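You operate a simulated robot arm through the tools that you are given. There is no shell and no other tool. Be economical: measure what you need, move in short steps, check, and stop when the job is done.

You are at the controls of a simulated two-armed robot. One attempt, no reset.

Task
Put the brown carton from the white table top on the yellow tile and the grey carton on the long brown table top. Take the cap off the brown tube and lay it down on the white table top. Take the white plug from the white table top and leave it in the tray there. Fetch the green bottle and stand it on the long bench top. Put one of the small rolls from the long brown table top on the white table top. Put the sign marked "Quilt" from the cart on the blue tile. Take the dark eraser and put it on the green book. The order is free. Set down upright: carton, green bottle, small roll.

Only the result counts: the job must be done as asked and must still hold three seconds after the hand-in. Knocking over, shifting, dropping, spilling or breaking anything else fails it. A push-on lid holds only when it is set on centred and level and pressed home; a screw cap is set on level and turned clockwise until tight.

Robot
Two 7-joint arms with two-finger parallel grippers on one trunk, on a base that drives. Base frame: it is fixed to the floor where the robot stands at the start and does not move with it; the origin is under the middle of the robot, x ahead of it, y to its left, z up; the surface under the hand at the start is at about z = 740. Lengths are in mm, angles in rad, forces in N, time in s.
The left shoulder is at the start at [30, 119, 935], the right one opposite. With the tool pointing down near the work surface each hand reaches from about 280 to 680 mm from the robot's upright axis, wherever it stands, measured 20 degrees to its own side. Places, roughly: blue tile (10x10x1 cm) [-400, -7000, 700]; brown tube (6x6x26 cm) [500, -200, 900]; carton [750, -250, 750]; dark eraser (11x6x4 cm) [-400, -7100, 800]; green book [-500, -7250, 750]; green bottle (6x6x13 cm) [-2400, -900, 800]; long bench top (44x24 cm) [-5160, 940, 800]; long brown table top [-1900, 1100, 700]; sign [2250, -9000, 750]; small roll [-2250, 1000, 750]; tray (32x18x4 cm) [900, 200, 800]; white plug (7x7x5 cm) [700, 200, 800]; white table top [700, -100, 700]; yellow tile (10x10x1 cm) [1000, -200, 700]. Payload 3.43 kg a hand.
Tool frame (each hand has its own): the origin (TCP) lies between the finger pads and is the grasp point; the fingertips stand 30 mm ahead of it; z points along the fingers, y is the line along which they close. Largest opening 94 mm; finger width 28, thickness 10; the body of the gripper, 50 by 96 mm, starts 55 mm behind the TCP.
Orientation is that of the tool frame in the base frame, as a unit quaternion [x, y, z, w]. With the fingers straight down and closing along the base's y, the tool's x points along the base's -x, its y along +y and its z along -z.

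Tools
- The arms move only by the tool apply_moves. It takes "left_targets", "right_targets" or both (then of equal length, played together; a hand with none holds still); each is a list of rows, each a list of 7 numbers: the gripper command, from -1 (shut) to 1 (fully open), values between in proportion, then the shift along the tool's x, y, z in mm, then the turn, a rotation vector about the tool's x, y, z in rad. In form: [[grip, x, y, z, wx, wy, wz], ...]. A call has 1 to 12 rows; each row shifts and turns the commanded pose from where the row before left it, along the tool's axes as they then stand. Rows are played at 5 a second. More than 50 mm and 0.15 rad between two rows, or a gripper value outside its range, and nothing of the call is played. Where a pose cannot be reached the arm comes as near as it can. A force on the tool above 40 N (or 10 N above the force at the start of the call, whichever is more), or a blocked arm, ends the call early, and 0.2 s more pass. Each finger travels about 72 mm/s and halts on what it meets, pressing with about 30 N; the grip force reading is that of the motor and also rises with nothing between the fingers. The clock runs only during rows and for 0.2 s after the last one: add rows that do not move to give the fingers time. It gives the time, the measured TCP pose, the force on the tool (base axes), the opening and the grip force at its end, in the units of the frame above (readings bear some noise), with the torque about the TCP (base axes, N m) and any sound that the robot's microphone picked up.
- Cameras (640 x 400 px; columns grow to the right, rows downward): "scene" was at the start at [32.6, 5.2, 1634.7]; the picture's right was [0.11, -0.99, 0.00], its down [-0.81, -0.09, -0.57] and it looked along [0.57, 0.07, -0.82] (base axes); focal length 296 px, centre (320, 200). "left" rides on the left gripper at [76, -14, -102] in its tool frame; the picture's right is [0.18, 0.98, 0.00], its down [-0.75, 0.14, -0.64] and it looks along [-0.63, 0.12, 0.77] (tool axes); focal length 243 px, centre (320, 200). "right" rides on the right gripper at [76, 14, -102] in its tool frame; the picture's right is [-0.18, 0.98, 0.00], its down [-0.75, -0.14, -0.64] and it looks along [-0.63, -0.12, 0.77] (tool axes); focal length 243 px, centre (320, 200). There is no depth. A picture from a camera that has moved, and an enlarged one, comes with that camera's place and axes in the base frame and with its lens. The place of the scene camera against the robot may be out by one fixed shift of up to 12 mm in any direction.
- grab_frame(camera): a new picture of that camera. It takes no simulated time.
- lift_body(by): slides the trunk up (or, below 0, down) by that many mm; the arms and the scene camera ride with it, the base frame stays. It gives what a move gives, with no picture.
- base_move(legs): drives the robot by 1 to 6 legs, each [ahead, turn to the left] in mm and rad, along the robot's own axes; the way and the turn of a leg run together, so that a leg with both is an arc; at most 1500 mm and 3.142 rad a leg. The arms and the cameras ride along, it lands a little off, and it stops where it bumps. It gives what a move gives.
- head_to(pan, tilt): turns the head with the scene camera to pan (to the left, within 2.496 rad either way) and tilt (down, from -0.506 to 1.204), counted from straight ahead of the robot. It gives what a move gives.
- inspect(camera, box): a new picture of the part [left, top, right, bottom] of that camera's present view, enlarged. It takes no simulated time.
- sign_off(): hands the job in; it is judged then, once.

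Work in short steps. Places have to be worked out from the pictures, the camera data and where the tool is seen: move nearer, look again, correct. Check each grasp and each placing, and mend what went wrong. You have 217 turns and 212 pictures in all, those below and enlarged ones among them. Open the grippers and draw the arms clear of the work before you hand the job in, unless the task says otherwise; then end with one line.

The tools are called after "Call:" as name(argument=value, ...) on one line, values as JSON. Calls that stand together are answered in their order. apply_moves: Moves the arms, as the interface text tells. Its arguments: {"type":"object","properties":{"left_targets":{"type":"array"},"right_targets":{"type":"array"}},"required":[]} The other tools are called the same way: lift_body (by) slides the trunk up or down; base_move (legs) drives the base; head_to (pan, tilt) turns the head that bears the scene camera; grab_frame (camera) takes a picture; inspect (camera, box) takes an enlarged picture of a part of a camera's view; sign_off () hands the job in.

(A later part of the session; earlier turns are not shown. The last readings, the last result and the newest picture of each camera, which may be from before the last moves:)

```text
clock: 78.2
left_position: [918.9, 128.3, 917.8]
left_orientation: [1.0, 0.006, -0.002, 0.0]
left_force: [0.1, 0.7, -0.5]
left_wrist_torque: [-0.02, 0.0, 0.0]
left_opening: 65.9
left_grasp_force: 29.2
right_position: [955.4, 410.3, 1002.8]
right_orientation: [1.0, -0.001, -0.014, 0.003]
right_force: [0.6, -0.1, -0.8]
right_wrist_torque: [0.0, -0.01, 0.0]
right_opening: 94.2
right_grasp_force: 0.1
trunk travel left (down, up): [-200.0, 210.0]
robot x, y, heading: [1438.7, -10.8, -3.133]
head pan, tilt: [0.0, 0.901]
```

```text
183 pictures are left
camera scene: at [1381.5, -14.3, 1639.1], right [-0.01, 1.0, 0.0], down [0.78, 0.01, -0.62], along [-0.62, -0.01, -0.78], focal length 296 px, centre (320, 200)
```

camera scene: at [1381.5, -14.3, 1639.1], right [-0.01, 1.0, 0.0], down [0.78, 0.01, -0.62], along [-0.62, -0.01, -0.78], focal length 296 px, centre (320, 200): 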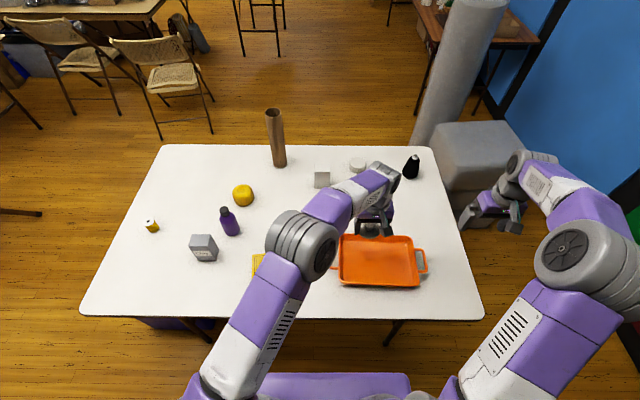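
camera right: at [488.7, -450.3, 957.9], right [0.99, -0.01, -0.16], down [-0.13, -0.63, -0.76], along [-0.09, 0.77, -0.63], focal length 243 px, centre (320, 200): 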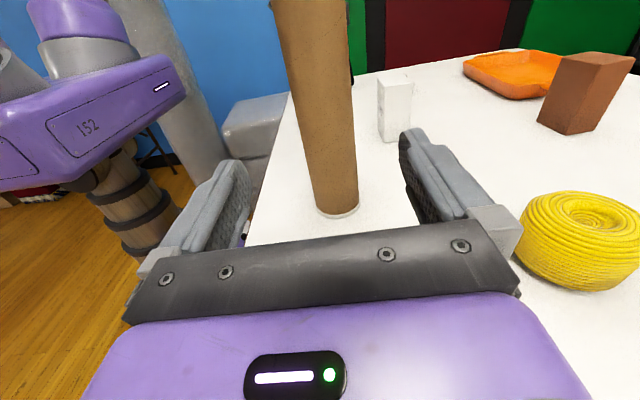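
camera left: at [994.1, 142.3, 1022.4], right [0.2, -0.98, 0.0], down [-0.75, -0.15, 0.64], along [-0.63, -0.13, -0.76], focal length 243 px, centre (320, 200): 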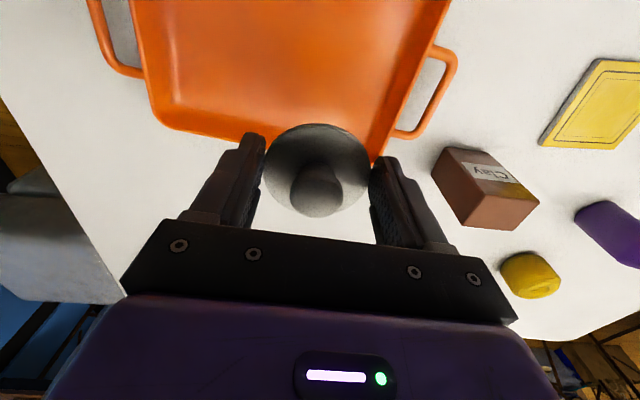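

The left view puts the tray's far rim at x≈866, so its middle is nearer x≈945. I shift +26 in x, +22 in y and lower to just above the tray floor.

Call:
apply_moves(left_targets=[[-1, 26, -22, 0, 0, 0, 0], [-1, 0, 0, 40, 0, 0, 0], [-1, 0, 0, 40, 0, 0, 0], [-1, 0, 0, 35, 0, 0, 0], [-1, 0, 0, 0, 0, 0, 0]])

Call:
grab_frame(camera="left")

```text
clock: 79.3
left_position: [942.7, 151.4, 803.6]
left_orientation: [1.0, 0.006, -0.002, 0.0]
left_force: [0.1, -0.1, 0.2]
left_wrist_torque: [0.0, -0.03, -0.05]
left_opening: 66.4
left_grasp_force: 30.1
right_position: [956.4, 408.8, 1001.1]
right_orientation: [1.0, -0.001, -0.014, 0.004]
right_force: [-0.1, 1.0, 0.7]
right_wrist_torque: [-0.02, 0.0, -0.02]
right_opening: 94.1
right_grasp_force: 0.0
trunk travel left (down, up): [-200.0, 210.0]
robot x, y, heading: [1435.9, -13.0, -3.13]
head pan, tilt: [0.0, 0.901]
```

```text
182 pictures are left
camera left: at [1019.9, 165.4, 907.4], right [0.2, -0.98, 0.0], down [-0.75, -0.15, 0.64], along [-0.63, -0.13, -0.76], focal length 243 px, centre (320, 200)
```

left: 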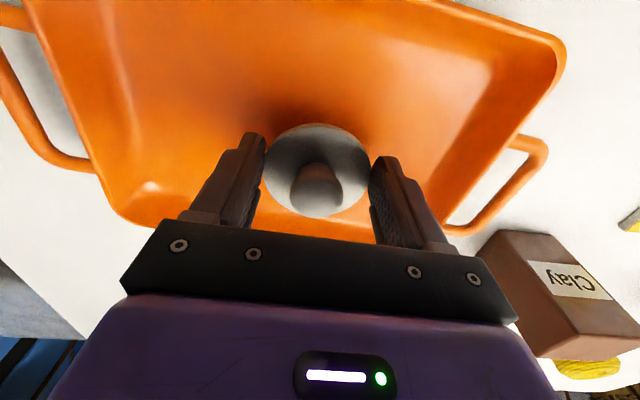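

The plug is well inside the tray; I lower by small steps until contact.

Call:
apply_moves(left_targets=[[-1, 0, 0, 6, 0, 0, 0], [-1, 0, 0, 4, 0, 0, 0], [-1, 0, 0, 3, 0, 0, 0], [-1, 0, 0, 2, 0, 0, 0], [-1, 0, 0, 2, 0, 0, 0]])

```text
clock: 80.5
left_position: [943.4, 149.8, 789.0]
left_orientation: [1.0, 0.007, -0.002, -0.001]
left_force: [2.4, -1.0, 8.9]
left_wrist_torque: [0.02, 0.06, -0.06]
left_opening: 66.1
left_grasp_force: 29.8
right_position: [955.3, 409.8, 1001.9]
right_orientation: [1.0, -0.001, -0.015, 0.004]
right_force: [0.2, -0.7, 0.5]
right_wrist_torque: [0.01, -0.03, -0.01]
right_opening: 94.1
right_grasp_force: 0.0
trunk travel left (down, up): [-200.0, 210.0]
robot x, y, heading: [1438.6, -9.2, -3.126]
head pan, tilt: [0.0, 0.901]
```

Contact made; I release, rise and move over towards the brown carton.

Call:
apply_moves(left_targets=[[1, 0, 0, 0, 0, 0, 0], [1, 0, 0, 0, 0, 0, 0], [1, 0, 0, -30, 0, 0, 0], [1, 0, 0, -45, 0, 0, 0], [1, 0, 0, -45, 0, 0, 0], [1, 0, 0, -45, 0, 0, 0], [1, -10, 46, 0, 0, 0, 0], [1, -10, 46, 0, 0, 0, 0], [1, -10, 46, 0, 0, 0, 0], [1, -10, 46, 0, 0, 0, 0], [1, -10, 45, 0, 0, 0, 0], [1, 0, 0, 0, 0, 0, 0]])

Call:
grab_frame(camera="left")

Call:
grab_frame(camera="scene")

```text
clock: 83.2
left_position: [896.6, -77.8, 951.8]
left_orientation: [1.0, 0.006, -0.002, 0.0]
left_force: [1.1, 0.2, 0.1]
left_wrist_torque: [-0.04, 0.0, -0.01]
left_opening: 93.9
left_grasp_force: 0.0
right_position: [954.5, 410.5, 1001.2]
right_orientation: [1.0, -0.001, -0.014, 0.004]
right_force: [-0.4, 0.4, 0.8]
right_wrist_torque: [0.01, 0.01, 0.03]
right_opening: 94.2
right_grasp_force: 0.0
trunk travel left (down, up): [-200.0, 210.0]
robot x, y, heading: [1432.8, -14.1, -3.13]
head pan, tilt: [0.0, 0.901]
```

```text
181 pictures are left
camera left: at [972.4, -65.1, 1055.1], right [0.2, -0.98, 0.0], down [-0.75, -0.15, 0.65], along [-0.63, -0.13, -0.76], focal length 243 px, centre (320, 200)
```

left: 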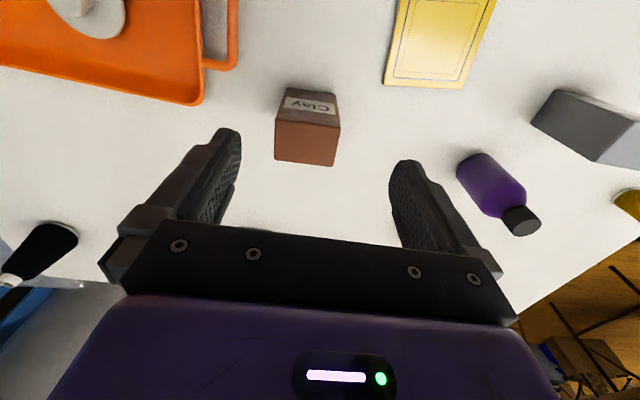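

```text
180 pictures are left
camera scene: at [1381.3, -13.0, 1639.0], right [-0.01, 1.0, 0.0], down [0.78, 0.01, -0.62], along [-0.62, -0.01, -0.78], focal length 296 px, centre (320, 200)
```

scene: 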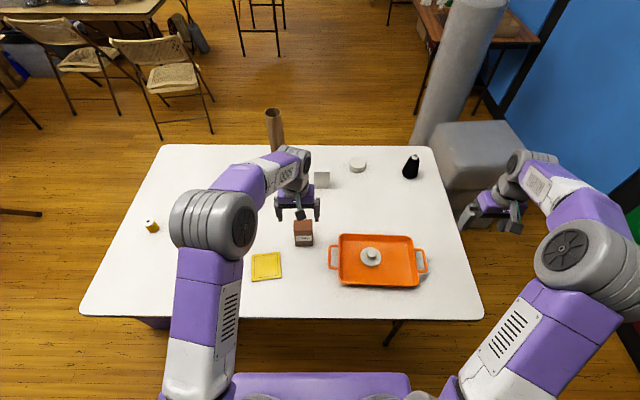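

The plug rests in the tray. The brown carton's centre comes out at (857,-75), top z≈826, turned about 0.1 rad; I turn to match, lower over it and grip.

Call:
apply_moves(left_targets=[[1, -40, -3, 0, 0, 0, 0], [1, 0, 0, 0, 0, 0, -0.096], [1, 0, 0, 40, 0, 0, 0], [1, 0, 0, 20, 0, 0, 0], [1, 0, 0, 0, 0, 0, 0]])

Call:
grab_frame(camera="left")

```text
clock: 84.3
left_position: [855.7, -77.4, 893.0]
left_orientation: [0.999, 0.054, -0.002, 0.0]
left_force: [0.1, -0.3, -0.5]
left_wrist_torque: [-0.02, 0.0, 0.0]
left_opening: 94.0
left_grasp_force: 0.0
right_position: [954.8, 409.4, 1000.4]
right_orientation: [1.0, 0.0, -0.014, 0.003]
right_force: [0.0, -0.2, 0.5]
right_wrist_torque: [0.02, 0.01, 0.0]
right_opening: 93.8
right_grasp_force: 0.0
trunk travel left (down, up): [-200.0, 210.0]
robot x, y, heading: [1438.7, -7.3, -3.128]
head pan, tilt: [0.0, 0.901]
```

```text
179 pictures are left
camera left: at [930.8, -55.9, 996.5], right [0.29, -0.96, 0.0], down [-0.73, -0.22, 0.64], along [-0.62, -0.19, -0.76], focal length 243 px, centre (320, 200)
```

left: 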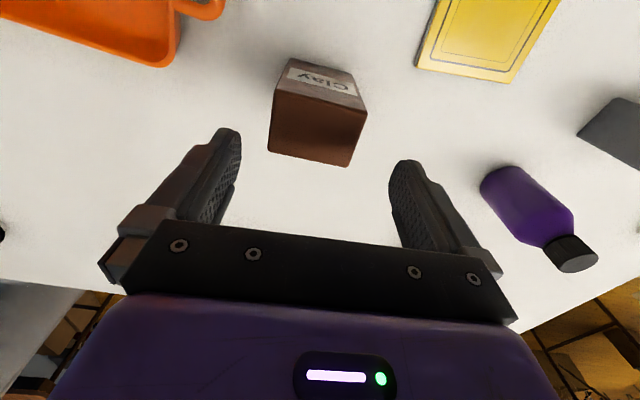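

Box centre is at (854,-76), matching the tool. I lower to z≈800 and close.

Call:
apply_moves(left_targets=[[1, -2, 0, 35, 0, 0, 0], [1, 0, 0, 35, 0, 0, 0], [1, 0, 0, 24, 0, 0, 0], [-1, 0, 0, 0, 0, 0, 0], [-1, 0, 0, 0, 0, 0, 0], [-1, 0, 0, 0, 0, 0, 0], [-1, 0, 0, 0, 0, 0, 0]])

Call:
inspect(camera="scene", box=[180, 140, 400, 290])

```text
clock: 86.0
left_position: [853.7, -78.1, 797.6]
left_orientation: [0.999, 0.053, -0.001, 0.0]
left_force: [-0.7, 0.4, 0.0]
left_wrist_torque: [0.05, 0.12, 0.03]
left_opening: 66.5
left_grasp_force: 29.8
right_position: [954.6, 409.3, 1001.8]
right_orientation: [1.0, -0.001, -0.013, 0.004]
right_force: [-0.4, -0.7, 0.7]
right_wrist_torque: [0.01, 0.02, 0.01]
right_opening: 94.0
right_grasp_force: 0.0
trunk travel left (down, up): [-200.0, 210.0]
robot x, y, heading: [1436.1, -12.6, -3.127]
head pan, tilt: [0.0, 0.901]
```

```text
2.67 times, centred on (290, 215) of scene
camera zoom: at [1380.8, -13.9, 1639.0], right [-0.01, 1.0, 0.0], down [0.78, 0.01, -0.62], along [-0.62, -0.01, -0.78], focal length 789 px, centre (400, 160)
```

zoom: 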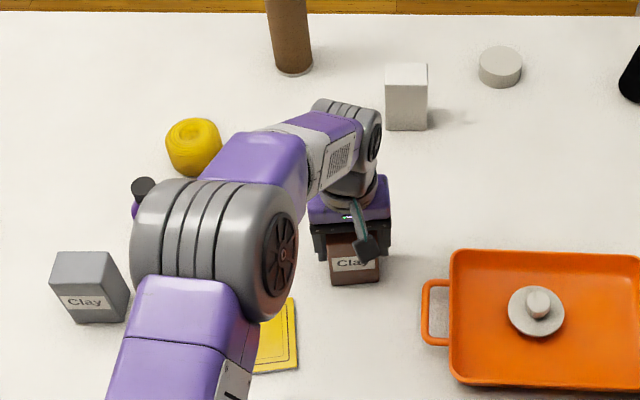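

Held firmly (66.5 mm). I lift it 80 mm and move most of the way to the tile, then look at the tile.

Call:
apply_moves(left_targets=[[-1, 0, 0, -40, 0, 0, 0], [-1, 0, 0, -40, 0, 0, 0], [-1, 20, 32, 0, 0, 0, 0], [-1, 20, 32, 0, 0, 0, 0], [-1, 0, 0, 0, 0, 0, 0]])

Call:
grab_frame(camera="left")

```text
clock: 87.2
left_position: [898.6, -136.8, 878.8]
left_orientation: [0.999, 0.055, -0.002, 0.0]
left_force: [0.4, -0.2, -3.2]
left_wrist_torque: [-0.01, 0.03, 0.0]
left_opening: 66.3
left_grasp_force: 30.2
right_position: [955.8, 410.1, 1001.7]
right_orientation: [1.0, -0.001, -0.014, 0.005]
right_force: [-0.2, 0.4, 0.1]
right_wrist_torque: [0.02, -0.04, -0.01]
right_opening: 94.0
right_grasp_force: 0.0
trunk travel left (down, up): [-200.0, 210.0]
robot x, y, heading: [1435.3, -11.7, -3.128]
head pan, tilt: [0.0, 0.901]
```

```text
177 pictures are left
camera left: at [972.5, -115.8, 982.3], right [0.29, -0.96, 0.0], down [-0.73, -0.22, 0.64], along [-0.62, -0.19, -0.76], focal length 243 px, centre (320, 200)
```

left: 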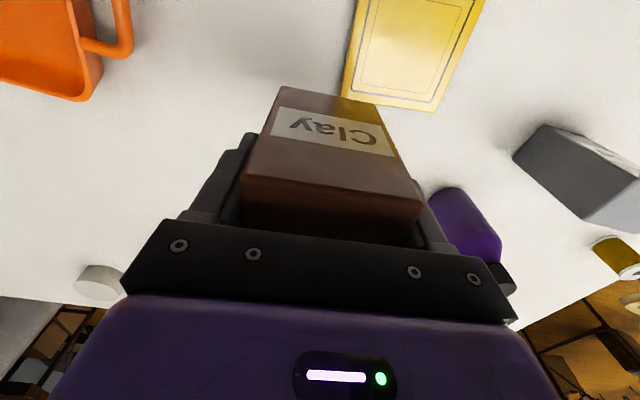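

The tile's centre works out at (964,-197). I move above it and lower to just over it.

Call:
apply_moves(left_targets=[[-1, 29, 33, 0, 0, 0, 0], [-1, 29, 33, 0, 0, 0, -0.05], [-1, 0, 0, 0, 0, 0, 0], [-1, 0, 0, 35, 0, 0, 0], [-1, 0, 0, 22, 0, 0, 0], [-1, 0, 0, 0, 0, 0, 0]])

Call:
grab_frame(camera="left")

Call:
inspect(camera="scene", box=[180, 180, 400, 330])

```text
clock: 88.5
left_position: [964.5, -197.5, 820.8]
left_orientation: [0.997, 0.079, -0.002, 0.0]
left_force: [-0.4, -0.5, -2.6]
left_wrist_torque: [-0.02, 0.03, 0.02]
left_opening: 66.2
left_grasp_force: 29.8
right_position: [954.6, 409.7, 1001.7]
right_orientation: [1.0, -0.001, -0.014, 0.005]
right_force: [-0.3, -0.1, -0.6]
right_wrist_torque: [-0.01, 0.01, -0.01]
right_opening: 93.9
right_grasp_force: 0.0
trunk travel left (down, up): [-200.0, 210.0]
robot x, y, heading: [1433.0, -9.9, -3.134]
head pan, tilt: [0.0, 0.901]
```

```text
176 pictures are left
camera left: at [1037.2, -173.2, 924.8], right [0.34, -0.94, 0.0], down [-0.72, -0.26, 0.64], along [-0.61, -0.22, -0.76], focal length 243 px, centre (320, 200)
```

left: 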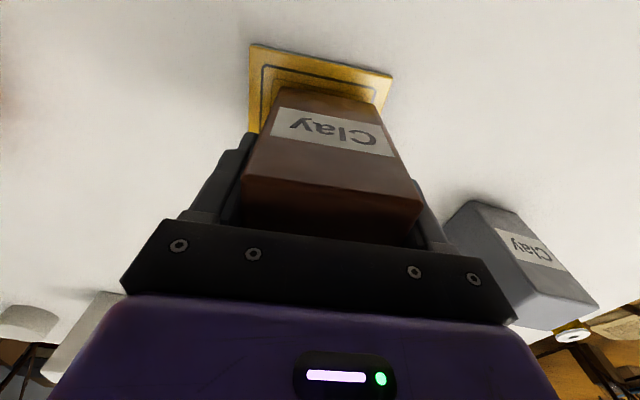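

```text
2.67 times, centred on (290, 255) of scene
camera zoom: at [1380.9, -14.1, 1639.0], right [-0.01, 1.0, 0.0], down [0.78, 0.01, -0.62], along [-0.62, -0.01, -0.78], focal length 789 px, centre (400, 53)
```

zoom: 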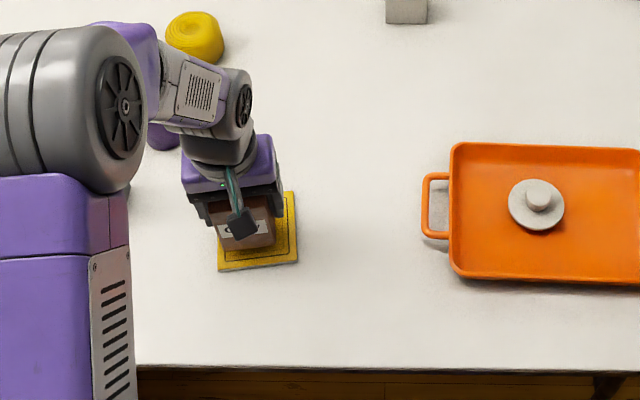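

Centred over the tile within a few mm; I lower to contact.

Call:
apply_moves(left_targets=[[-1, -3, -2, 5, 0, 0, 0], [-1, 0, 0, 3, 0, 0, 0], [-1, 0, 0, 2, 0, 0, 0], [-1, 0, 0, 2, 0, 0, 0]])

```text
clock: 89.5
left_position: [961.8, -193.9, 808.1]
left_orientation: [0.997, 0.079, -0.002, 0.0]
left_force: [0.8, -0.7, -2.7]
left_wrist_torque: [-0.04, 0.04, 0.01]
left_opening: 66.2
left_grasp_force: 29.3
right_position: [955.3, 409.5, 1001.4]
right_orientation: [1.0, 0.0, -0.015, 0.004]
right_force: [-0.1, -0.4, -0.1]
right_wrist_torque: [-0.02, 0.01, -0.02]
right_opening: 94.0
right_grasp_force: 0.1
trunk travel left (down, up): [-200.0, 210.0]
robot x, y, heading: [1436.2, -10.2, -3.13]
head pan, tilt: [0.0, 0.901]
```

No contact yet (weight still 2.7 N); a few more millimetres.

Call:
apply_moves(left_targets=[[-1, 0, 0, 2, 0, 0, 0], [-1, 0, 0, 1.5, 0, 0, 0], [-1, 0, 0, 1.5, 0, 0, 0]])

```text
clock: 90.3
left_position: [960.1, -193.1, 805.9]
left_orientation: [0.997, 0.079, -0.003, 0.0]
left_force: [2.1, -1.2, 22.7]
left_wrist_torque: [-0.1, -0.7, -0.06]
left_opening: 66.3
left_grasp_force: 29.9
right_position: [956.2, 409.7, 1003.0]
right_orientation: [1.0, -0.002, -0.015, 0.004]
right_force: [0.7, 0.5, -0.7]
right_wrist_torque: [0.0, 0.01, 0.01]
right_opening: 94.0
right_grasp_force: 0.0
trunk travel left (down, up): [-200.0, 210.0]
robot x, y, heading: [1434.2, -10.9, -3.13]
head pan, tilt: [0.0, 0.901]
```

Contact. I release, rise and move above the grey carton.

Call:
apply_moves(left_targets=[[-1, 0, 0, -1, 0, 0, 0], [1, 0, 0, 0, 0, 0, 0], [1, 0, 0, 0, 0, 0, 0], [1, 0, 0, -35, 0, 0, 0], [1, 0, 0, -45, 0, 0, 0], [1, 0, 0, -45, 0, 0, 0], [1, -7, 44, 0, 0, 0, 0.07], [1, -7, 44, 0, 0, 0, 0.08], [1, 0, 45, 0, 0, 0, 0], [1, 0, 45, 0, 0, 0, 0], [1, 0, 0, 0, 0, 0, 0]])

Call:
grab_frame(camera="left")

Call:
inspect(camera="scene", box=[140, 180, 360, 330])

```text
clock: 92.8
left_position: [958.4, -374.2, 930.1]
left_orientation: [1.0, 0.004, -0.002, -0.001]
left_force: [-0.1, 0.4, 0.1]
left_wrist_torque: [-0.04, -0.01, -0.02]
left_opening: 93.9
left_grasp_force: 0.0
right_position: [954.8, 409.8, 1000.9]
right_orientation: [1.0, -0.001, -0.014, 0.005]
right_force: [-0.1, 0.0, 0.5]
right_wrist_torque: [-0.02, -0.02, -0.03]
right_opening: 94.3
right_grasp_force: 0.1
trunk travel left (down, up): [-200.0, 210.0]
robot x, y, heading: [1433.4, -10.8, -3.128]
head pan, tilt: [0.0, 0.901]
```

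```text
174 pictures are left
camera left: at [1033.9, -360.3, 1032.9], right [0.19, -0.98, 0.0], down [-0.75, -0.15, 0.64], along [-0.63, -0.12, -0.76], focal length 243 px, centre (320, 200)
```

left: 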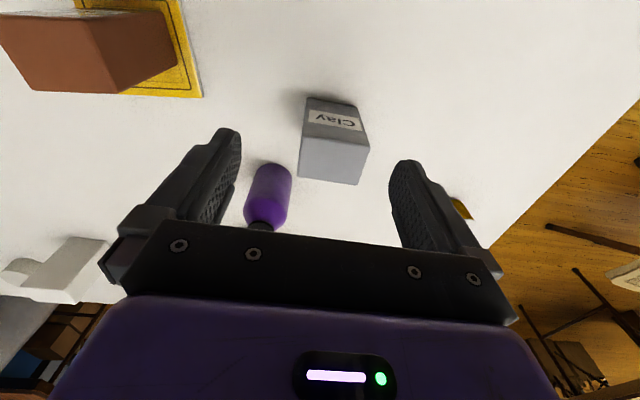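

```text
2.67 times, centred on (250, 255) of scene
camera zoom: at [1381.1, -13.2, 1639.0], right [-0.01, 1.0, 0.0], down [0.78, 0.01, -0.62], along [-0.62, -0.01, -0.78], focal length 789 px, centre (507, 53)
```

zoom: 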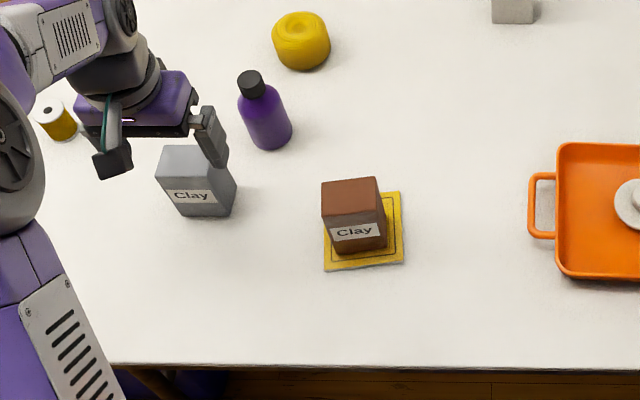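

The brown carton stands on the tile. The grey carton's centre is (915,-395), square to the axes and clear of the purple bottle; I lower over it and grip.

Call:
apply_moves(left_targets=[[1, -43, 20, 0, 0, 0, 0], [1, 0, 0, 0, 0, 0, 0], [1, 0, 0, 40, 0, 0, 0], [1, 0, 0, 40, 0, 0, 0], [1, 0, 0, 30, 0, 0, 0], [1, 0, 0, 20, 0, 0, 0], [-1, 0, 0, 0, 0, 0, 0], [-1, 0, 0, 0, 0, 0, 0], [-1, 0, 0, 0, 0, 0, 0], [-1, 0, 0, 0, 0, 0, 0]])

Call:
grab_frame(camera="left")

```text
clock: 95.0
left_position: [915.5, -394.4, 798.7]
left_orientation: [1.0, 0.004, -0.001, 0.0]
left_force: [0.1, 0.1, 0.3]
left_wrist_torque: [-0.03, 0.03, 0.0]
left_opening: 65.9
left_grasp_force: 30.2
right_position: [954.9, 410.1, 1002.2]
right_orientation: [1.0, -0.001, -0.014, 0.005]
right_force: [-0.8, -0.4, -0.1]
right_wrist_torque: [0.03, 0.02, -0.02]
right_opening: 93.9
right_grasp_force: 0.1
trunk travel left (down, up): [-200.0, 210.0]
robot x, y, heading: [1434.8, -9.2, -3.126]
head pan, tilt: [0.0, 0.901]
```

```text
172 pictures are left
camera left: at [991.9, -379.7, 902.1], right [0.19, -0.98, 0.0], down [-0.75, -0.15, 0.64], along [-0.63, -0.12, -0.77], focal length 243 px, centre (320, 200)
```

left: 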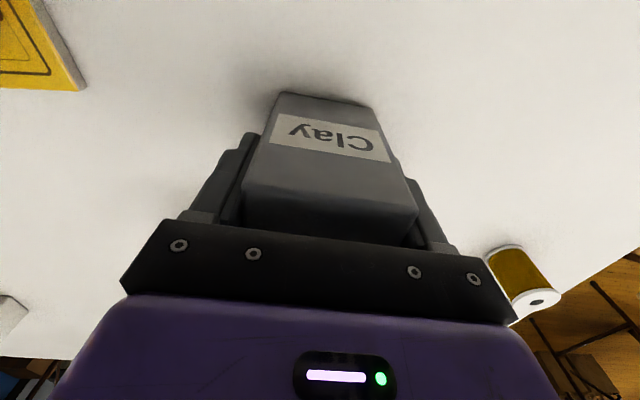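

Grey carton gripped (66 mm). I lift it, draw both hands in for driving, then drive back round the right end.

Call:
apply_moves(left_targets=[[-1, 0, 0, -45, 0, 0, 0], [-1, 0, 0, -45, 0, 0, 0], [-1, 0, 0, -45, 0, 0, 0], [-1, 0, 0, -45, 0, 0, 0], [-1, 0, 0, -20, 0, 0, 0], [-1, 40, -20, 0, 0, 0, 0], [-1, 40, -25, 0, 0, 0, 0], [-1, 40, -25, 0, 0, 0, 0], [-1, 20, -40, 0, 0, 0, 0], [-1, 0, -40, 0, 0, 0, 0], [-1, 0, 0, 0, 0, 0, 0]], right_targets=[[1, 0, 0, 0, 0, 0, 0], [1, 0, 40, -10, 0, 0, 0], [1, 20, 40, 0, 0, 0, 0], [1, 20, 40, 0, 0, 0, 0], [1, 20, 40, 0, 0, 0, 0], [1, 20, 20, 0, 0, 0, 0], [1, 20, 0, 0, 0, 0, 0], [1, 0, 0, 0, 0, 0, 0], [1, 0, 0, 0, 0, 0, 0], [1, 0, 0, 0, 0, 0, 0], [1, 0, 0, 0, 0, 0, 0]])

Call:
base_move(legs=[[-140, 0], [0, 1.56], [1400, 0], [0, -1.571]])

Call:
head_to(pan=0.0, tilt=0.5)

Call:
grab_frame(camera="scene")

```text
clock: 97.3
left_position: [1054.1, -244.0, 998.5]
left_orientation: [1.0, 0.005, -0.002, 0.0]
left_force: [0.1, 0.6, -3.8]
left_wrist_torque: [-0.01, 0.01, -0.03]
left_opening: 66.1
left_grasp_force: 30.1
right_position: [1055.9, 231.7, 1010.2]
right_orientation: [1.0, 0.0, -0.014, 0.004]
right_force: [-0.2, -1.2, 0.0]
right_wrist_torque: [0.01, 0.02, 0.01]
right_opening: 93.8
right_grasp_force: 0.0
trunk travel left (down, up): [-200.0, 210.0]
robot x, y, heading: [1434.3, -12.0, -3.132]
head pan, tilt: [0.0, 0.901]
```

```text
clock: 112.9
left_position: [1196.1, -1631.8, 998.4]
left_orientation: [1.0, -0.009, -0.003, 0.0]
left_force: [-0.1, -0.3, -2.4]
left_wrist_torque: [0.0, 0.02, -0.01]
left_opening: 66.2
left_grasp_force: 30.4
right_position: [1211.3, -1155.7, 1009.9]
right_orientation: [1.0, -0.014, -0.014, 0.004]
right_force: [-0.2, -0.6, 0.2]
right_wrist_torque: [0.01, 0.01, -0.03]
right_opening: 93.9
right_grasp_force: 0.1
trunk travel left (down, up): [-200.0, 210.0]
robot x, y, heading: [1586.0, -1409.1, 3.122]
head pan, tilt: [0.0, 0.901]
```

```text
clock: 113.8
left_position: [1197.0, -1632.6, 998.7]
left_orientation: [1.0, -0.009, -0.001, 0.0]
left_force: [0.3, 0.2, -2.6]
left_wrist_torque: [0.02, 0.02, 0.03]
left_opening: 66.3
left_grasp_force: 30.3
right_position: [1209.8, -1156.1, 1010.2]
right_orientation: [1.0, -0.013, -0.014, 0.003]
right_force: [0.4, -1.8, 0.2]
right_wrist_torque: [0.0, -0.02, -0.02]
right_opening: 93.9
right_grasp_force: 0.1
trunk travel left (down, up): [-200.0, 210.0]
robot x, y, heading: [1584.4, -1409.9, 3.127]
head pan, tilt: [0.0, 0.499]
```

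```text
171 pictures are left
camera scene: at [1514.6, -1410.7, 1672.8], right [0.01, 1.0, 0.0], down [0.48, -0.01, -0.88], along [-0.88, 0.01, -0.48], focal length 296 px, centre (320, 200)
```

scene: 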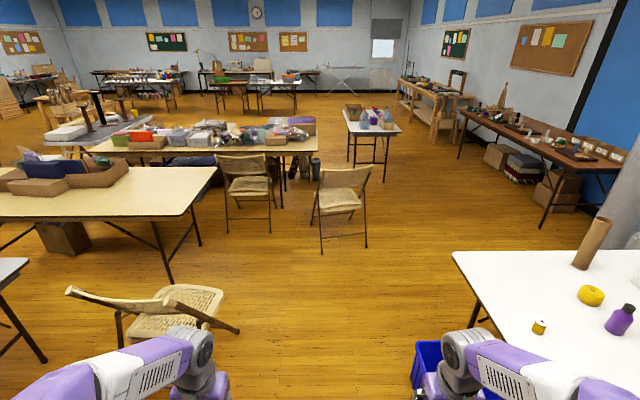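

The room is visible: the brown table runs along the right wall, a small white table with bottles stands near (-2300,-750). I drive west, round the table corner and on toward the brown table.

Call:
base_move(legs=[[1500, 0], [0, -1.31], [970, 0], [0, 1.11], [1100, 0], [1000, 0]])

Call:
head_to(pan=-1.1, tilt=0.6)

Call:
grab_frame(camera="scene")

```text
clock: 141.9
left_position: [-2594.7, -109.5, 997.8]
left_orientation: [0.994, -0.113, -0.001, 0.0]
left_force: [0.1, 0.0, -3.1]
left_wrist_torque: [-0.03, -0.02, 0.02]
left_opening: 66.1
left_grasp_force: 29.7
right_position: [-2484.4, 353.9, 1010.2]
right_orientation: [0.993, -0.117, -0.015, 0.003]
right_force: [-0.4, 0.6, 0.8]
right_wrist_torque: [-0.03, 0.02, -0.01]
right_opening: 93.9
right_grasp_force: 0.1
trunk travel left (down, up): [-200.0, 210.0]
robot x, y, heading: [-2173.2, 32.2, 2.92]
head pan, tilt: [0.0, 0.499]
```

```text
clock: 143.3
left_position: [-2596.4, -109.9, 997.8]
left_orientation: [0.994, -0.114, -0.002, 0.0]
left_force: [0.0, -0.7, -3.0]
left_wrist_torque: [0.01, 0.04, 0.0]
left_opening: 66.2
left_grasp_force: 29.9
right_position: [-2482.4, 353.3, 1010.0]
right_orientation: [0.993, -0.117, -0.014, 0.003]
right_force: [0.4, 0.8, -0.1]
right_wrist_torque: [0.01, -0.01, 0.01]
right_opening: 93.9
right_grasp_force: 0.1
trunk travel left (down, up): [-200.0, 210.0]
robot x, y, heading: [-2170.6, 31.1, 2.921]
head pan, tilt: [-1.1, 0.6]
```

```text
170 pictures are left
camera scene: at [-2172.1, 105.1, 1663.8], right [0.97, 0.25, 0.0], down [0.14, -0.55, -0.83], along [-0.2, 0.8, -0.56], focal length 296 px, centre (320, 200)
```

scene: 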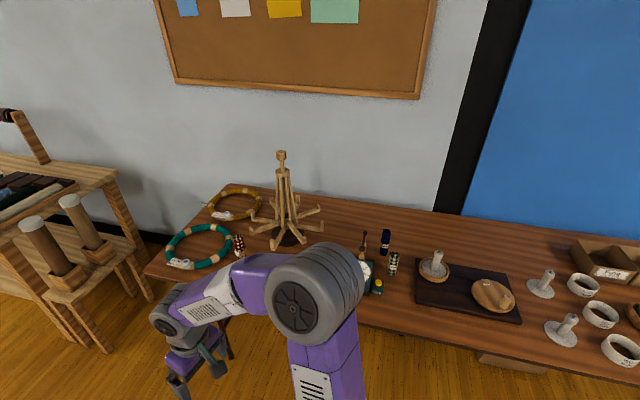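

I'm near the brown table; I enlarge the part near (-2250,1000) to recognise the small rolls.

Call:
inspect(camera="scene", box=[200, 180, 440, 330])

Call:
inspect(camera="scene", box=[400, 230, 640, 380])

```text
2.67 times, centred on (320, 255) of scene
camera zoom: at [-2172.1, 105.1, 1663.8], right [0.97, 0.25, 0.0], down [0.14, -0.55, -0.83], along [-0.2, 0.8, -0.56], focal length 789 px, centre (320, 53)
```

zoom: 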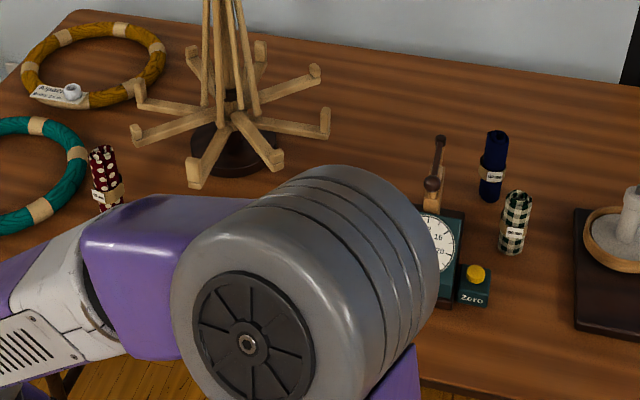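

```text
2.67 times, centred on (520, 305) of scene
camera zoom: at [-2172.1, 105.1, 1663.8], right [0.97, 0.25, 0.0], down [0.14, -0.55, -0.83], along [-0.2, 0.8, -0.56], focal length 789 px, centre (-213, -80)
```

zoom: 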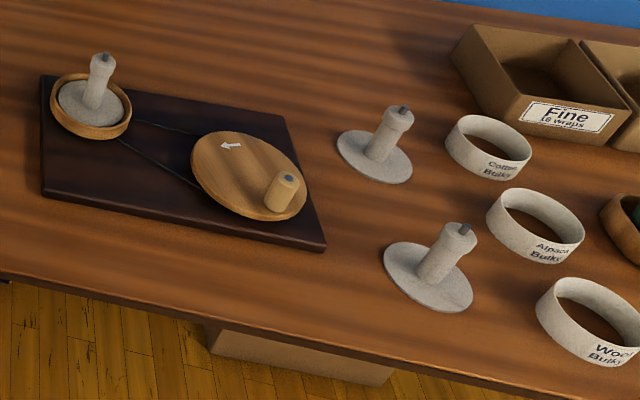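

The small rolls are three cloth rolls; the green-check one near (-2087,976) stands nearest. I drive in front of the table so that the right hand can take it and the left can set the carton at about (-2370,860).

Call:
base_move(legs=[[0, -1.235], [380, 0], [0, -0.115]])

Call:
head_to(pan=0.0, tilt=0.9)

Call:
grab_frame(camera="scene")

```text
clock: 149.2
left_position: [-2457.1, 786.0, 998.4]
left_orientation: [0.712, -0.702, -0.001, -0.002]
left_force: [0.2, 0.6, -3.8]
left_wrist_torque: [0.01, 0.02, 0.02]
left_opening: 66.1
left_grasp_force: 30.3
right_position: [-1981.2, 787.4, 1010.5]
right_orientation: [0.709, -0.705, -0.013, -0.007]
right_force: [-0.3, -0.3, 0.2]
right_wrist_torque: [-0.01, 0.05, -0.01]
right_opening: 94.0
right_grasp_force: 0.0
trunk travel left (down, up): [-200.0, 210.0]
robot x, y, heading: [-2218.3, 406.0, 1.592]
head pan, tilt: [-1.1, 0.6]
```

```text
clock: 150.6
left_position: [-2456.6, 785.9, 999.0]
left_orientation: [0.713, -0.702, -0.002, -0.001]
left_force: [-0.4, 0.6, -2.6]
left_wrist_torque: [-0.02, -0.01, 0.0]
left_opening: 66.5
left_grasp_force: 29.9
right_position: [-1980.8, 787.7, 1009.5]
right_orientation: [0.709, -0.705, -0.013, -0.007]
right_force: [-0.8, 0.0, 0.2]
right_wrist_torque: [0.02, -0.02, 0.0]
right_opening: 94.1
right_grasp_force: 0.0
trunk travel left (down, up): [-200.0, 210.0]
robot x, y, heading: [-2222.5, 405.6, 1.593]
head pan, tilt: [0.0, 0.901]
```

```text
167 pictures are left
camera scene: at [-2231.1, 448.8, 1639.0], right [1.0, 0.02, 0.0], down [0.02, -0.78, -0.62], along [-0.01, 0.62, -0.78], focal length 296 px, centre (320, 200)
```

scene: 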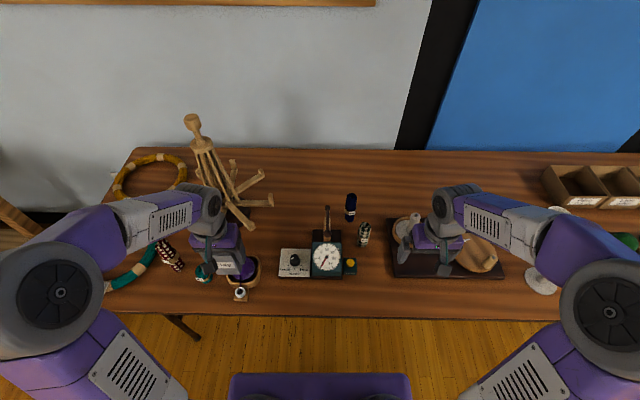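

More small things stand left of the scale, so I enlarge both areas.

Call:
inspect(camera="scene", box=[90, 180, 330, 330])

Call:
inspect(camera="scene", box=[270, 180, 510, 330])

Call:
grab_frame(camera="left")

Call:
grab_frame(camera="right")

```text
2.67 times, centred on (210, 255) of scene
camera zoom: at [-2231.1, 448.8, 1639.0], right [1.0, 0.02, 0.0], down [0.02, -0.78, -0.62], along [-0.01, 0.62, -0.78], focal length 789 px, centre (613, 53)
```

zoom: 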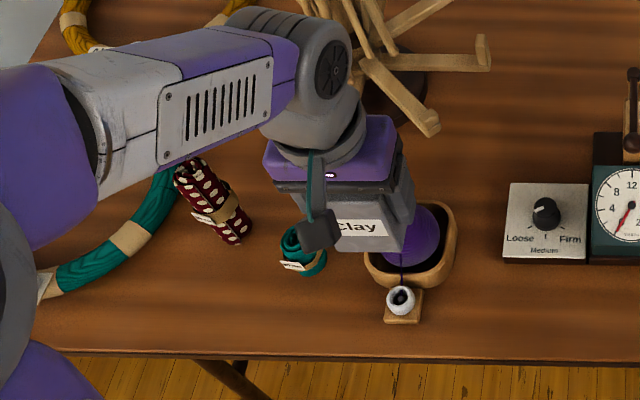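

```text
2.67 times, centred on (390, 255) of scene
camera zoom: at [-2231.1, 448.8, 1639.0], right [1.0, 0.02, 0.0], down [0.02, -0.78, -0.62], along [-0.01, 0.62, -0.78], focal length 789 px, centre (133, 53)
```

zoom: 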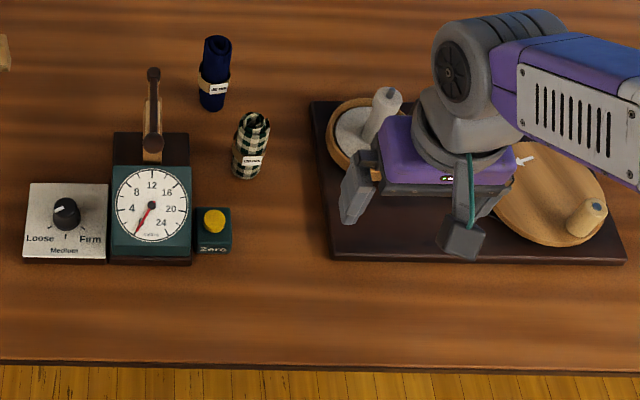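

```text
164 pictures are left
camera left: at [-2442.2, 708.5, 1102.0], right [-0.98, -0.2, 0.0], down [-0.15, 0.75, 0.64], along [-0.13, 0.63, -0.76], focal length 243 px, centre (320, 200)
```

left: 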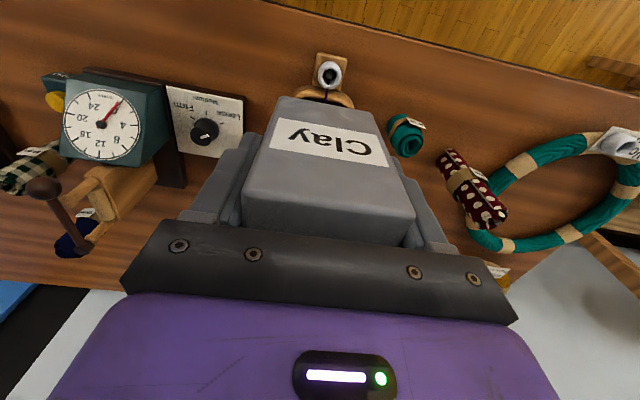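

```text
163 pictures are left
camera right: at [-1995.8, 708.2, 1110.2], right [-0.98, 0.18, 0.01], down [0.14, 0.74, 0.66], along [0.11, 0.65, -0.75], focal length 243 px, centre (320, 200)
```

right: 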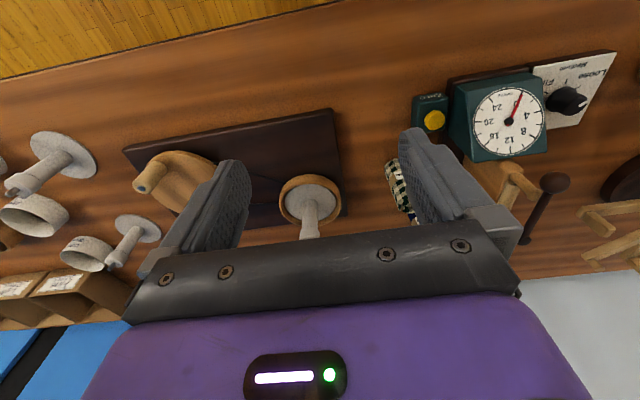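

The free strip in front of the dial box (y≈735–840) suits the carton; I choose (-2315,786). I move the left hand there and lower most of the way, and bring the right hand above the check roll (-2085,972).

Call:
apply_moves(left_targets=[[-1, 1, -47, 0, 0, 0, 0], [-1, 1, -47, 0, 0, 0, 0], [-1, 1, -47, 0, 0, 0, 0], [-1, 0, 0, 0, 0, 0, 0], [-1, 0, 0, 45, 0, 0, 0], [-1, 0, 0, 45, 0, 0, 0], [-1, 0, 0, 45, 0, 0, 0], [-1, 0, 0, 35, 0, 0, 0], [-1, 0, 0, 0, 0, 0, 0]], right_targets=[[1, -27, 15, 0, 0, 0, 0], [1, -27, 15, 0, 0, 0, 0], [1, -27, 15, 0, 0, 0, 0], [1, -27, 15, 0, 0, 0, 0], [1, -27, 15, 0, 0, 0, 0], [1, -27, 15, 0, 0, 0, 0], [1, -23, 14, 0, 0, 0, 0], [1, 0, 0, 40, 0, 0, 0], [1, 0, 0, 20, 0, 0, 0]])

Call:
grab_frame(camera="left")

Call:
grab_frame(camera="right")

Call:
inspect(camera="scene", box=[200, 180, 440, 330])

```text
clock: 152.6
left_position: [-2316.8, 787.0, 829.0]
left_orientation: [0.713, -0.702, -0.002, -0.002]
left_force: [-0.3, 0.2, -2.7]
left_wrist_torque: [0.05, 0.01, 0.02]
left_opening: 66.4
left_grasp_force: 30.4
right_position: [-2086.0, 974.9, 954.4]
right_orientation: [0.709, -0.705, -0.014, -0.007]
right_force: [0.8, 0.4, -0.4]
right_wrist_torque: [-0.01, 0.02, -0.02]
right_opening: 93.9
right_grasp_force: 0.0
trunk travel left (down, up): [-200.0, 210.0]
robot x, y, heading: [-2223.7, 403.7, 1.593]
head pan, tilt: [0.0, 0.901]
```

```text
162 pictures are left
camera left: at [-2301.9, 709.3, 933.0], right [-0.98, -0.2, 0.0], down [-0.15, 0.75, 0.64], along [-0.13, 0.63, -0.76], focal length 243 px, centre (320, 200)
```

left: 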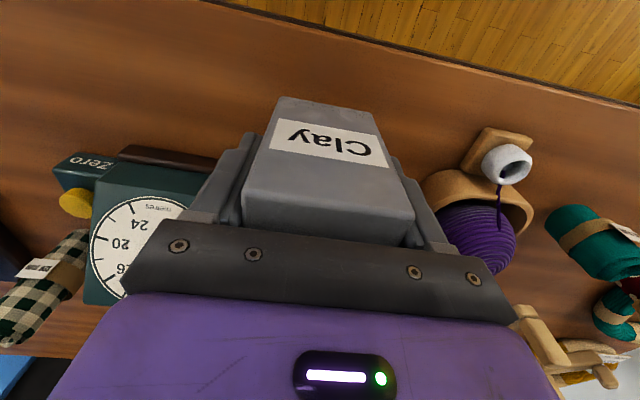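

```text
161 pictures are left
camera right: at [-2100.4, 894.6, 1055.2], right [-0.98, 0.18, 0.01], down [0.14, 0.74, 0.66], along [0.11, 0.65, -0.75], focal length 243 px, centre (320, 200)
```

right: 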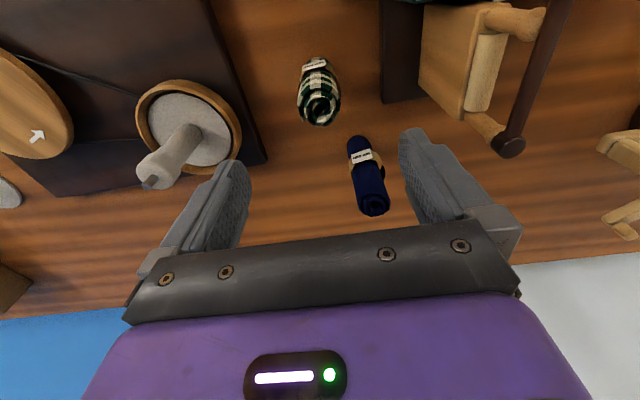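

```text
2.67 times, centred on (320, 255) of scene
camera zoom: at [-2231.3, 448.7, 1639.0], right [1.0, 0.02, 0.0], down [0.02, -0.78, -0.62], along [-0.01, 0.62, -0.78], focal length 789 px, centre (320, 53)
```

zoom: 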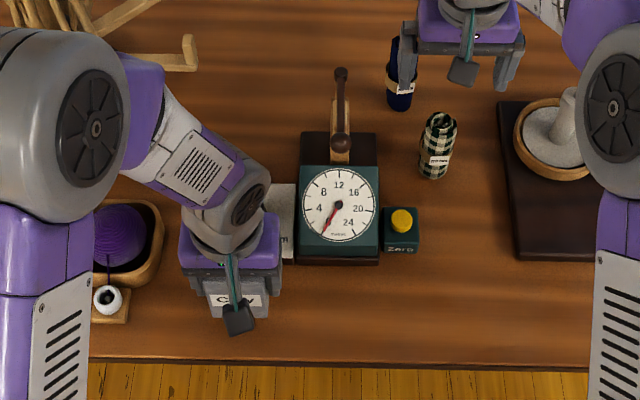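

The carton is above the free strip, clear of dial box and spool bowl. I lower it in diminishing steps.

Call:
apply_moves(left_targets=[[-1, 0, 0, 15, 0, 0, 0], [-1, 0, 0, 7, 0, 0, 0], [-1, 0, 0, 4, 0, 0, 0], [-1, 0, 0, 2, 0, 0, 0], [-1, 0, 0, 2, 0, 0, 0], [-1, 0, 0, 2, 0, 0, 0]])

```text
clock: 154.0
left_position: [-2315.9, 787.6, 798.5]
left_orientation: [0.713, -0.701, -0.002, -0.003]
left_force: [-2.7, -1.4, 29.6]
left_wrist_torque: [-0.05, 0.24, 0.04]
left_opening: 66.4
left_grasp_force: 29.5
right_position: [-2086.0, 973.7, 957.9]
right_orientation: [0.709, -0.705, -0.013, -0.007]
right_force: [0.3, -0.3, -0.4]
right_wrist_torque: [0.01, 0.01, -0.01]
right_opening: 93.9
right_grasp_force: 0.0
trunk travel left (down, up): [-200.0, 210.0]
robot x, y, heading: [-2221.7, 406.7, 1.59]
head pan, tilt: [0.0, 0.901]
```

Contact. I open the left hand and rise, while the right hand (opening narrowed to ~70) goes down over the check roll and closes.

Call:
apply_moves(left_targets=[[-1, 0, 0, -1, 0, 0, 0], [1, 0, 0, 0, 0, 0, 0], [1, 0, 0, 0, 0, 0, 0], [1, 0, 0, -35, 0, 0, 0], [1, 0, 0, -45, 0, 0, 0], [1, 0, 0, -45, 0, 0, 0], [1, 0, 0, -45, 0, 0, 0], [1, 0, 0, 0, 0, 0, 0]], right_targets=[[0.5, -5, 0, 0, 0, 0, 0], [0.5, 0, 0, 0, 0, 0, 0], [0.5, 0, 0, 35, 0, 0, 0], [0.5, 0, 0, 25, 0, 0, 0], [0.5, 0, 0, 0, 0, 0, 0], [0.5, 0, 0, 0, 0, 0, 0], [0.5, 0, 0, 0, 0, 0, 0], [0.5, 0, 0, 0, 0, 0, 0]])

Call:
grab_frame(camera="right")

Call:
grab_frame(camera="left")

```text
clock: 155.8
left_position: [-2317.6, 786.6, 968.0]
left_orientation: [0.713, -0.701, 0.0, 0.0]
left_force: [0.0, -1.4, 0.4]
left_wrist_torque: [0.01, 0.02, -0.01]
left_opening: 93.6
left_grasp_force: 0.0
right_position: [-2087.4, 979.5, 896.0]
right_orientation: [0.709, -0.705, -0.013, -0.007]
right_force: [0.3, -0.9, -0.2]
right_wrist_torque: [-0.03, 0.0, 0.01]
right_opening: 70.4
right_grasp_force: 0.1
trunk travel left (down, up): [-200.0, 210.0]
robot x, y, heading: [-2223.4, 408.2, 1.59]
head pan, tilt: [0.0, 0.901]
```

```text
159 pictures are left
camera right: at [-2101.5, 899.6, 995.6], right [-0.98, 0.18, 0.01], down [0.14, 0.74, 0.66], along [0.11, 0.65, -0.75], focal length 243 px, centre (320, 200)
```

right: 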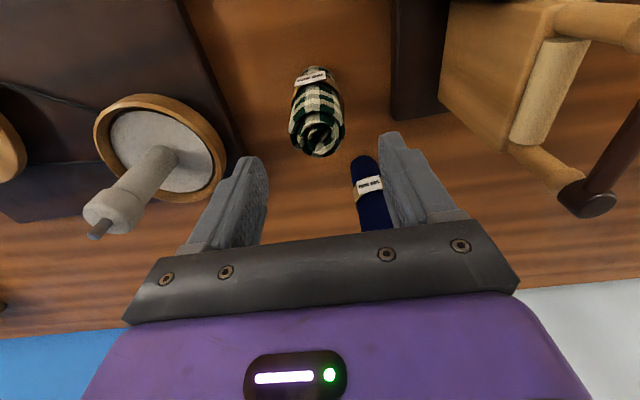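

```text
158 pictures are left
camera left: at [-2302.4, 709.3, 1071.5], right [-0.98, -0.2, 0.0], down [-0.15, 0.75, 0.64], along [-0.13, 0.63, -0.77], focal length 243 px, centre (320, 200)
```

left: 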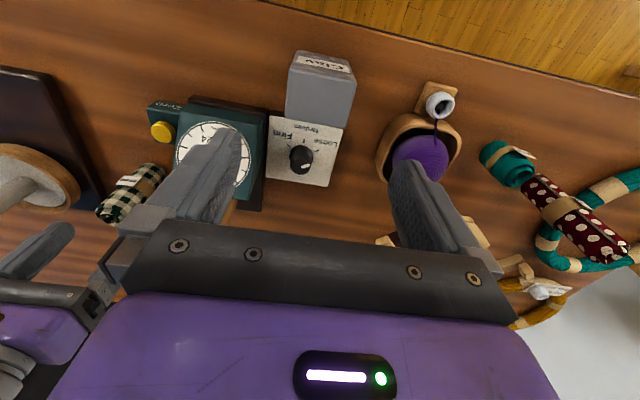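

The carton stands free on the brown table. The check roll's axis (-2087,978) is under the right TCP; I lower to z≈800 and grip.

Call:
apply_moves(right_targets=[[0.5, 0, 0, 35, 0, 0, 0], [0.5, 0, 0, 35, 0, 0, 0], [0.5, 0, 0, 26, 0, 0, 0], [-1, 0, 0, 0, 0, 0, 0], [-1, 0, 0, 0, 0, 0, 0], [-1, 0, 0, 0, 0, 0, 0], [-1, 0, 0, 0, 0, 0, 0]])

Call:
grab_frame(camera="right")

```text
clock: 157.4
left_position: [-2318.3, 784.2, 969.1]
left_orientation: [0.713, -0.702, -0.002, -0.003]
left_force: [1.0, 0.8, -0.1]
left_wrist_torque: [-0.02, 0.03, -0.01]
left_opening: 93.9
left_grasp_force: 0.1
right_position: [-2088.5, 984.8, 804.8]
right_orientation: [0.708, -0.706, -0.017, -0.011]
right_force: [0.4, -0.2, 40.4]
right_wrist_torque: [-0.4, -0.3, -0.01]
right_opening: 42.0
right_grasp_force: 30.3
trunk travel left (down, up): [-200.0, 210.0]
robot x, y, heading: [-2221.4, 405.0, 1.592]
head pan, tilt: [0.0, 0.901]
```

```text
157 pictures are left
camera right: at [-2102.7, 904.2, 903.1], right [-0.98, 0.18, 0.02], down [0.14, 0.73, 0.67], along [0.11, 0.66, -0.74], focal length 243 px, centre (320, 200)
```

right: 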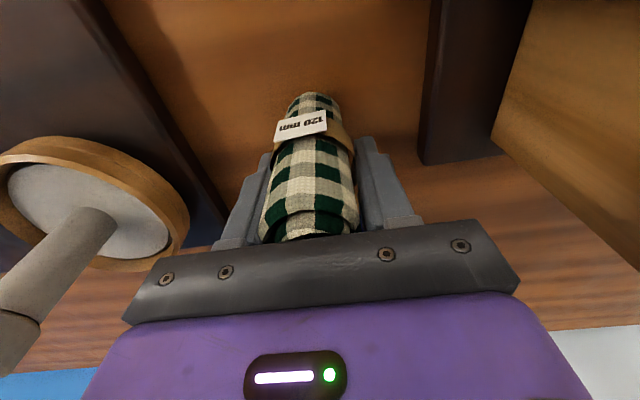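

Gripped at 42 mm, but the palm touches the roll's top (it is 120 mm tall per its label). Before lifting I check the other rolls' labels to be sure which are the small ones.

Call:
inspect(camera="left", box=[470, 120, 640, 280])

Call:
inspect(camera="scene", box=[310, 180, 390, 250])

Call:
inspect(camera="scene", box=[140, 210, 240, 300])

```text
2.50 times, centred on (555, 200) of left
camera zoom: at [-2303.2, 706.5, 1072.1], right [-0.98, -0.2, 0.0], down [-0.15, 0.75, 0.65], along [-0.13, 0.63, -0.76], focal length 606 px, centre (-268, 200)
```

zoom: 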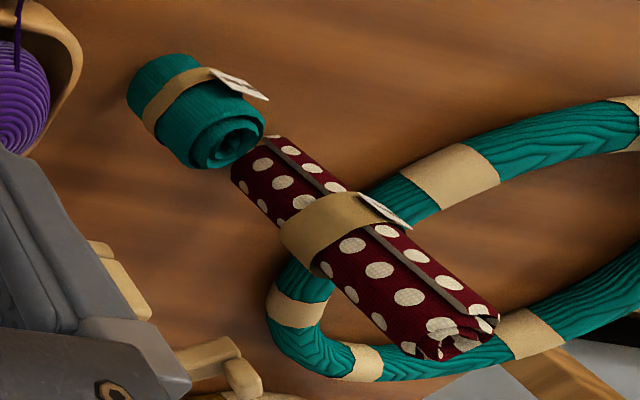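

```text
5.71 times, centred on (350, 215) of scene
camera zoom: at [-2232.1, 444.4, 1639.3], right [1.0, 0.02, 0.0], down [0.02, -0.78, -0.62], along [-0.01, 0.62, -0.78], focal length 1691 px, centre (149, 114)
```

zoom: 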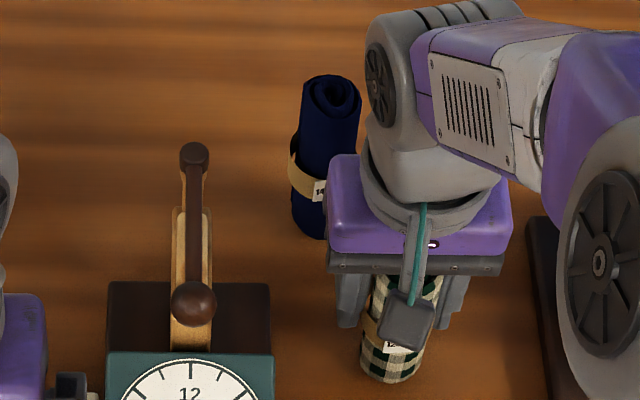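

```text
4.44 times, centred on (190, 255) of scene
camera zoom: at [-2232.1, 444.4, 1639.3], right [1.0, 0.02, 0.0], down [0.02, -0.78, -0.62], along [-0.01, 0.62, -0.78], focal length 1315 px, centre (898, -44)
```

zoom: 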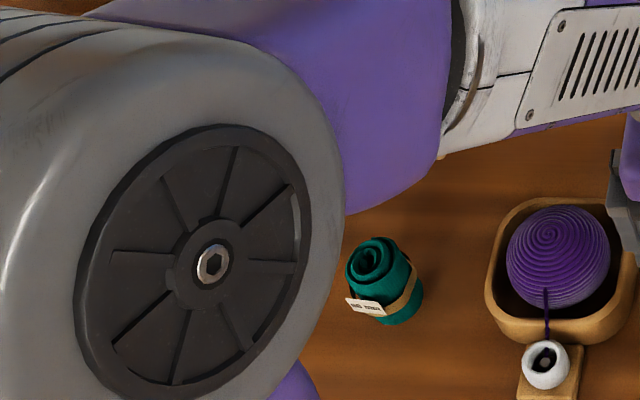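

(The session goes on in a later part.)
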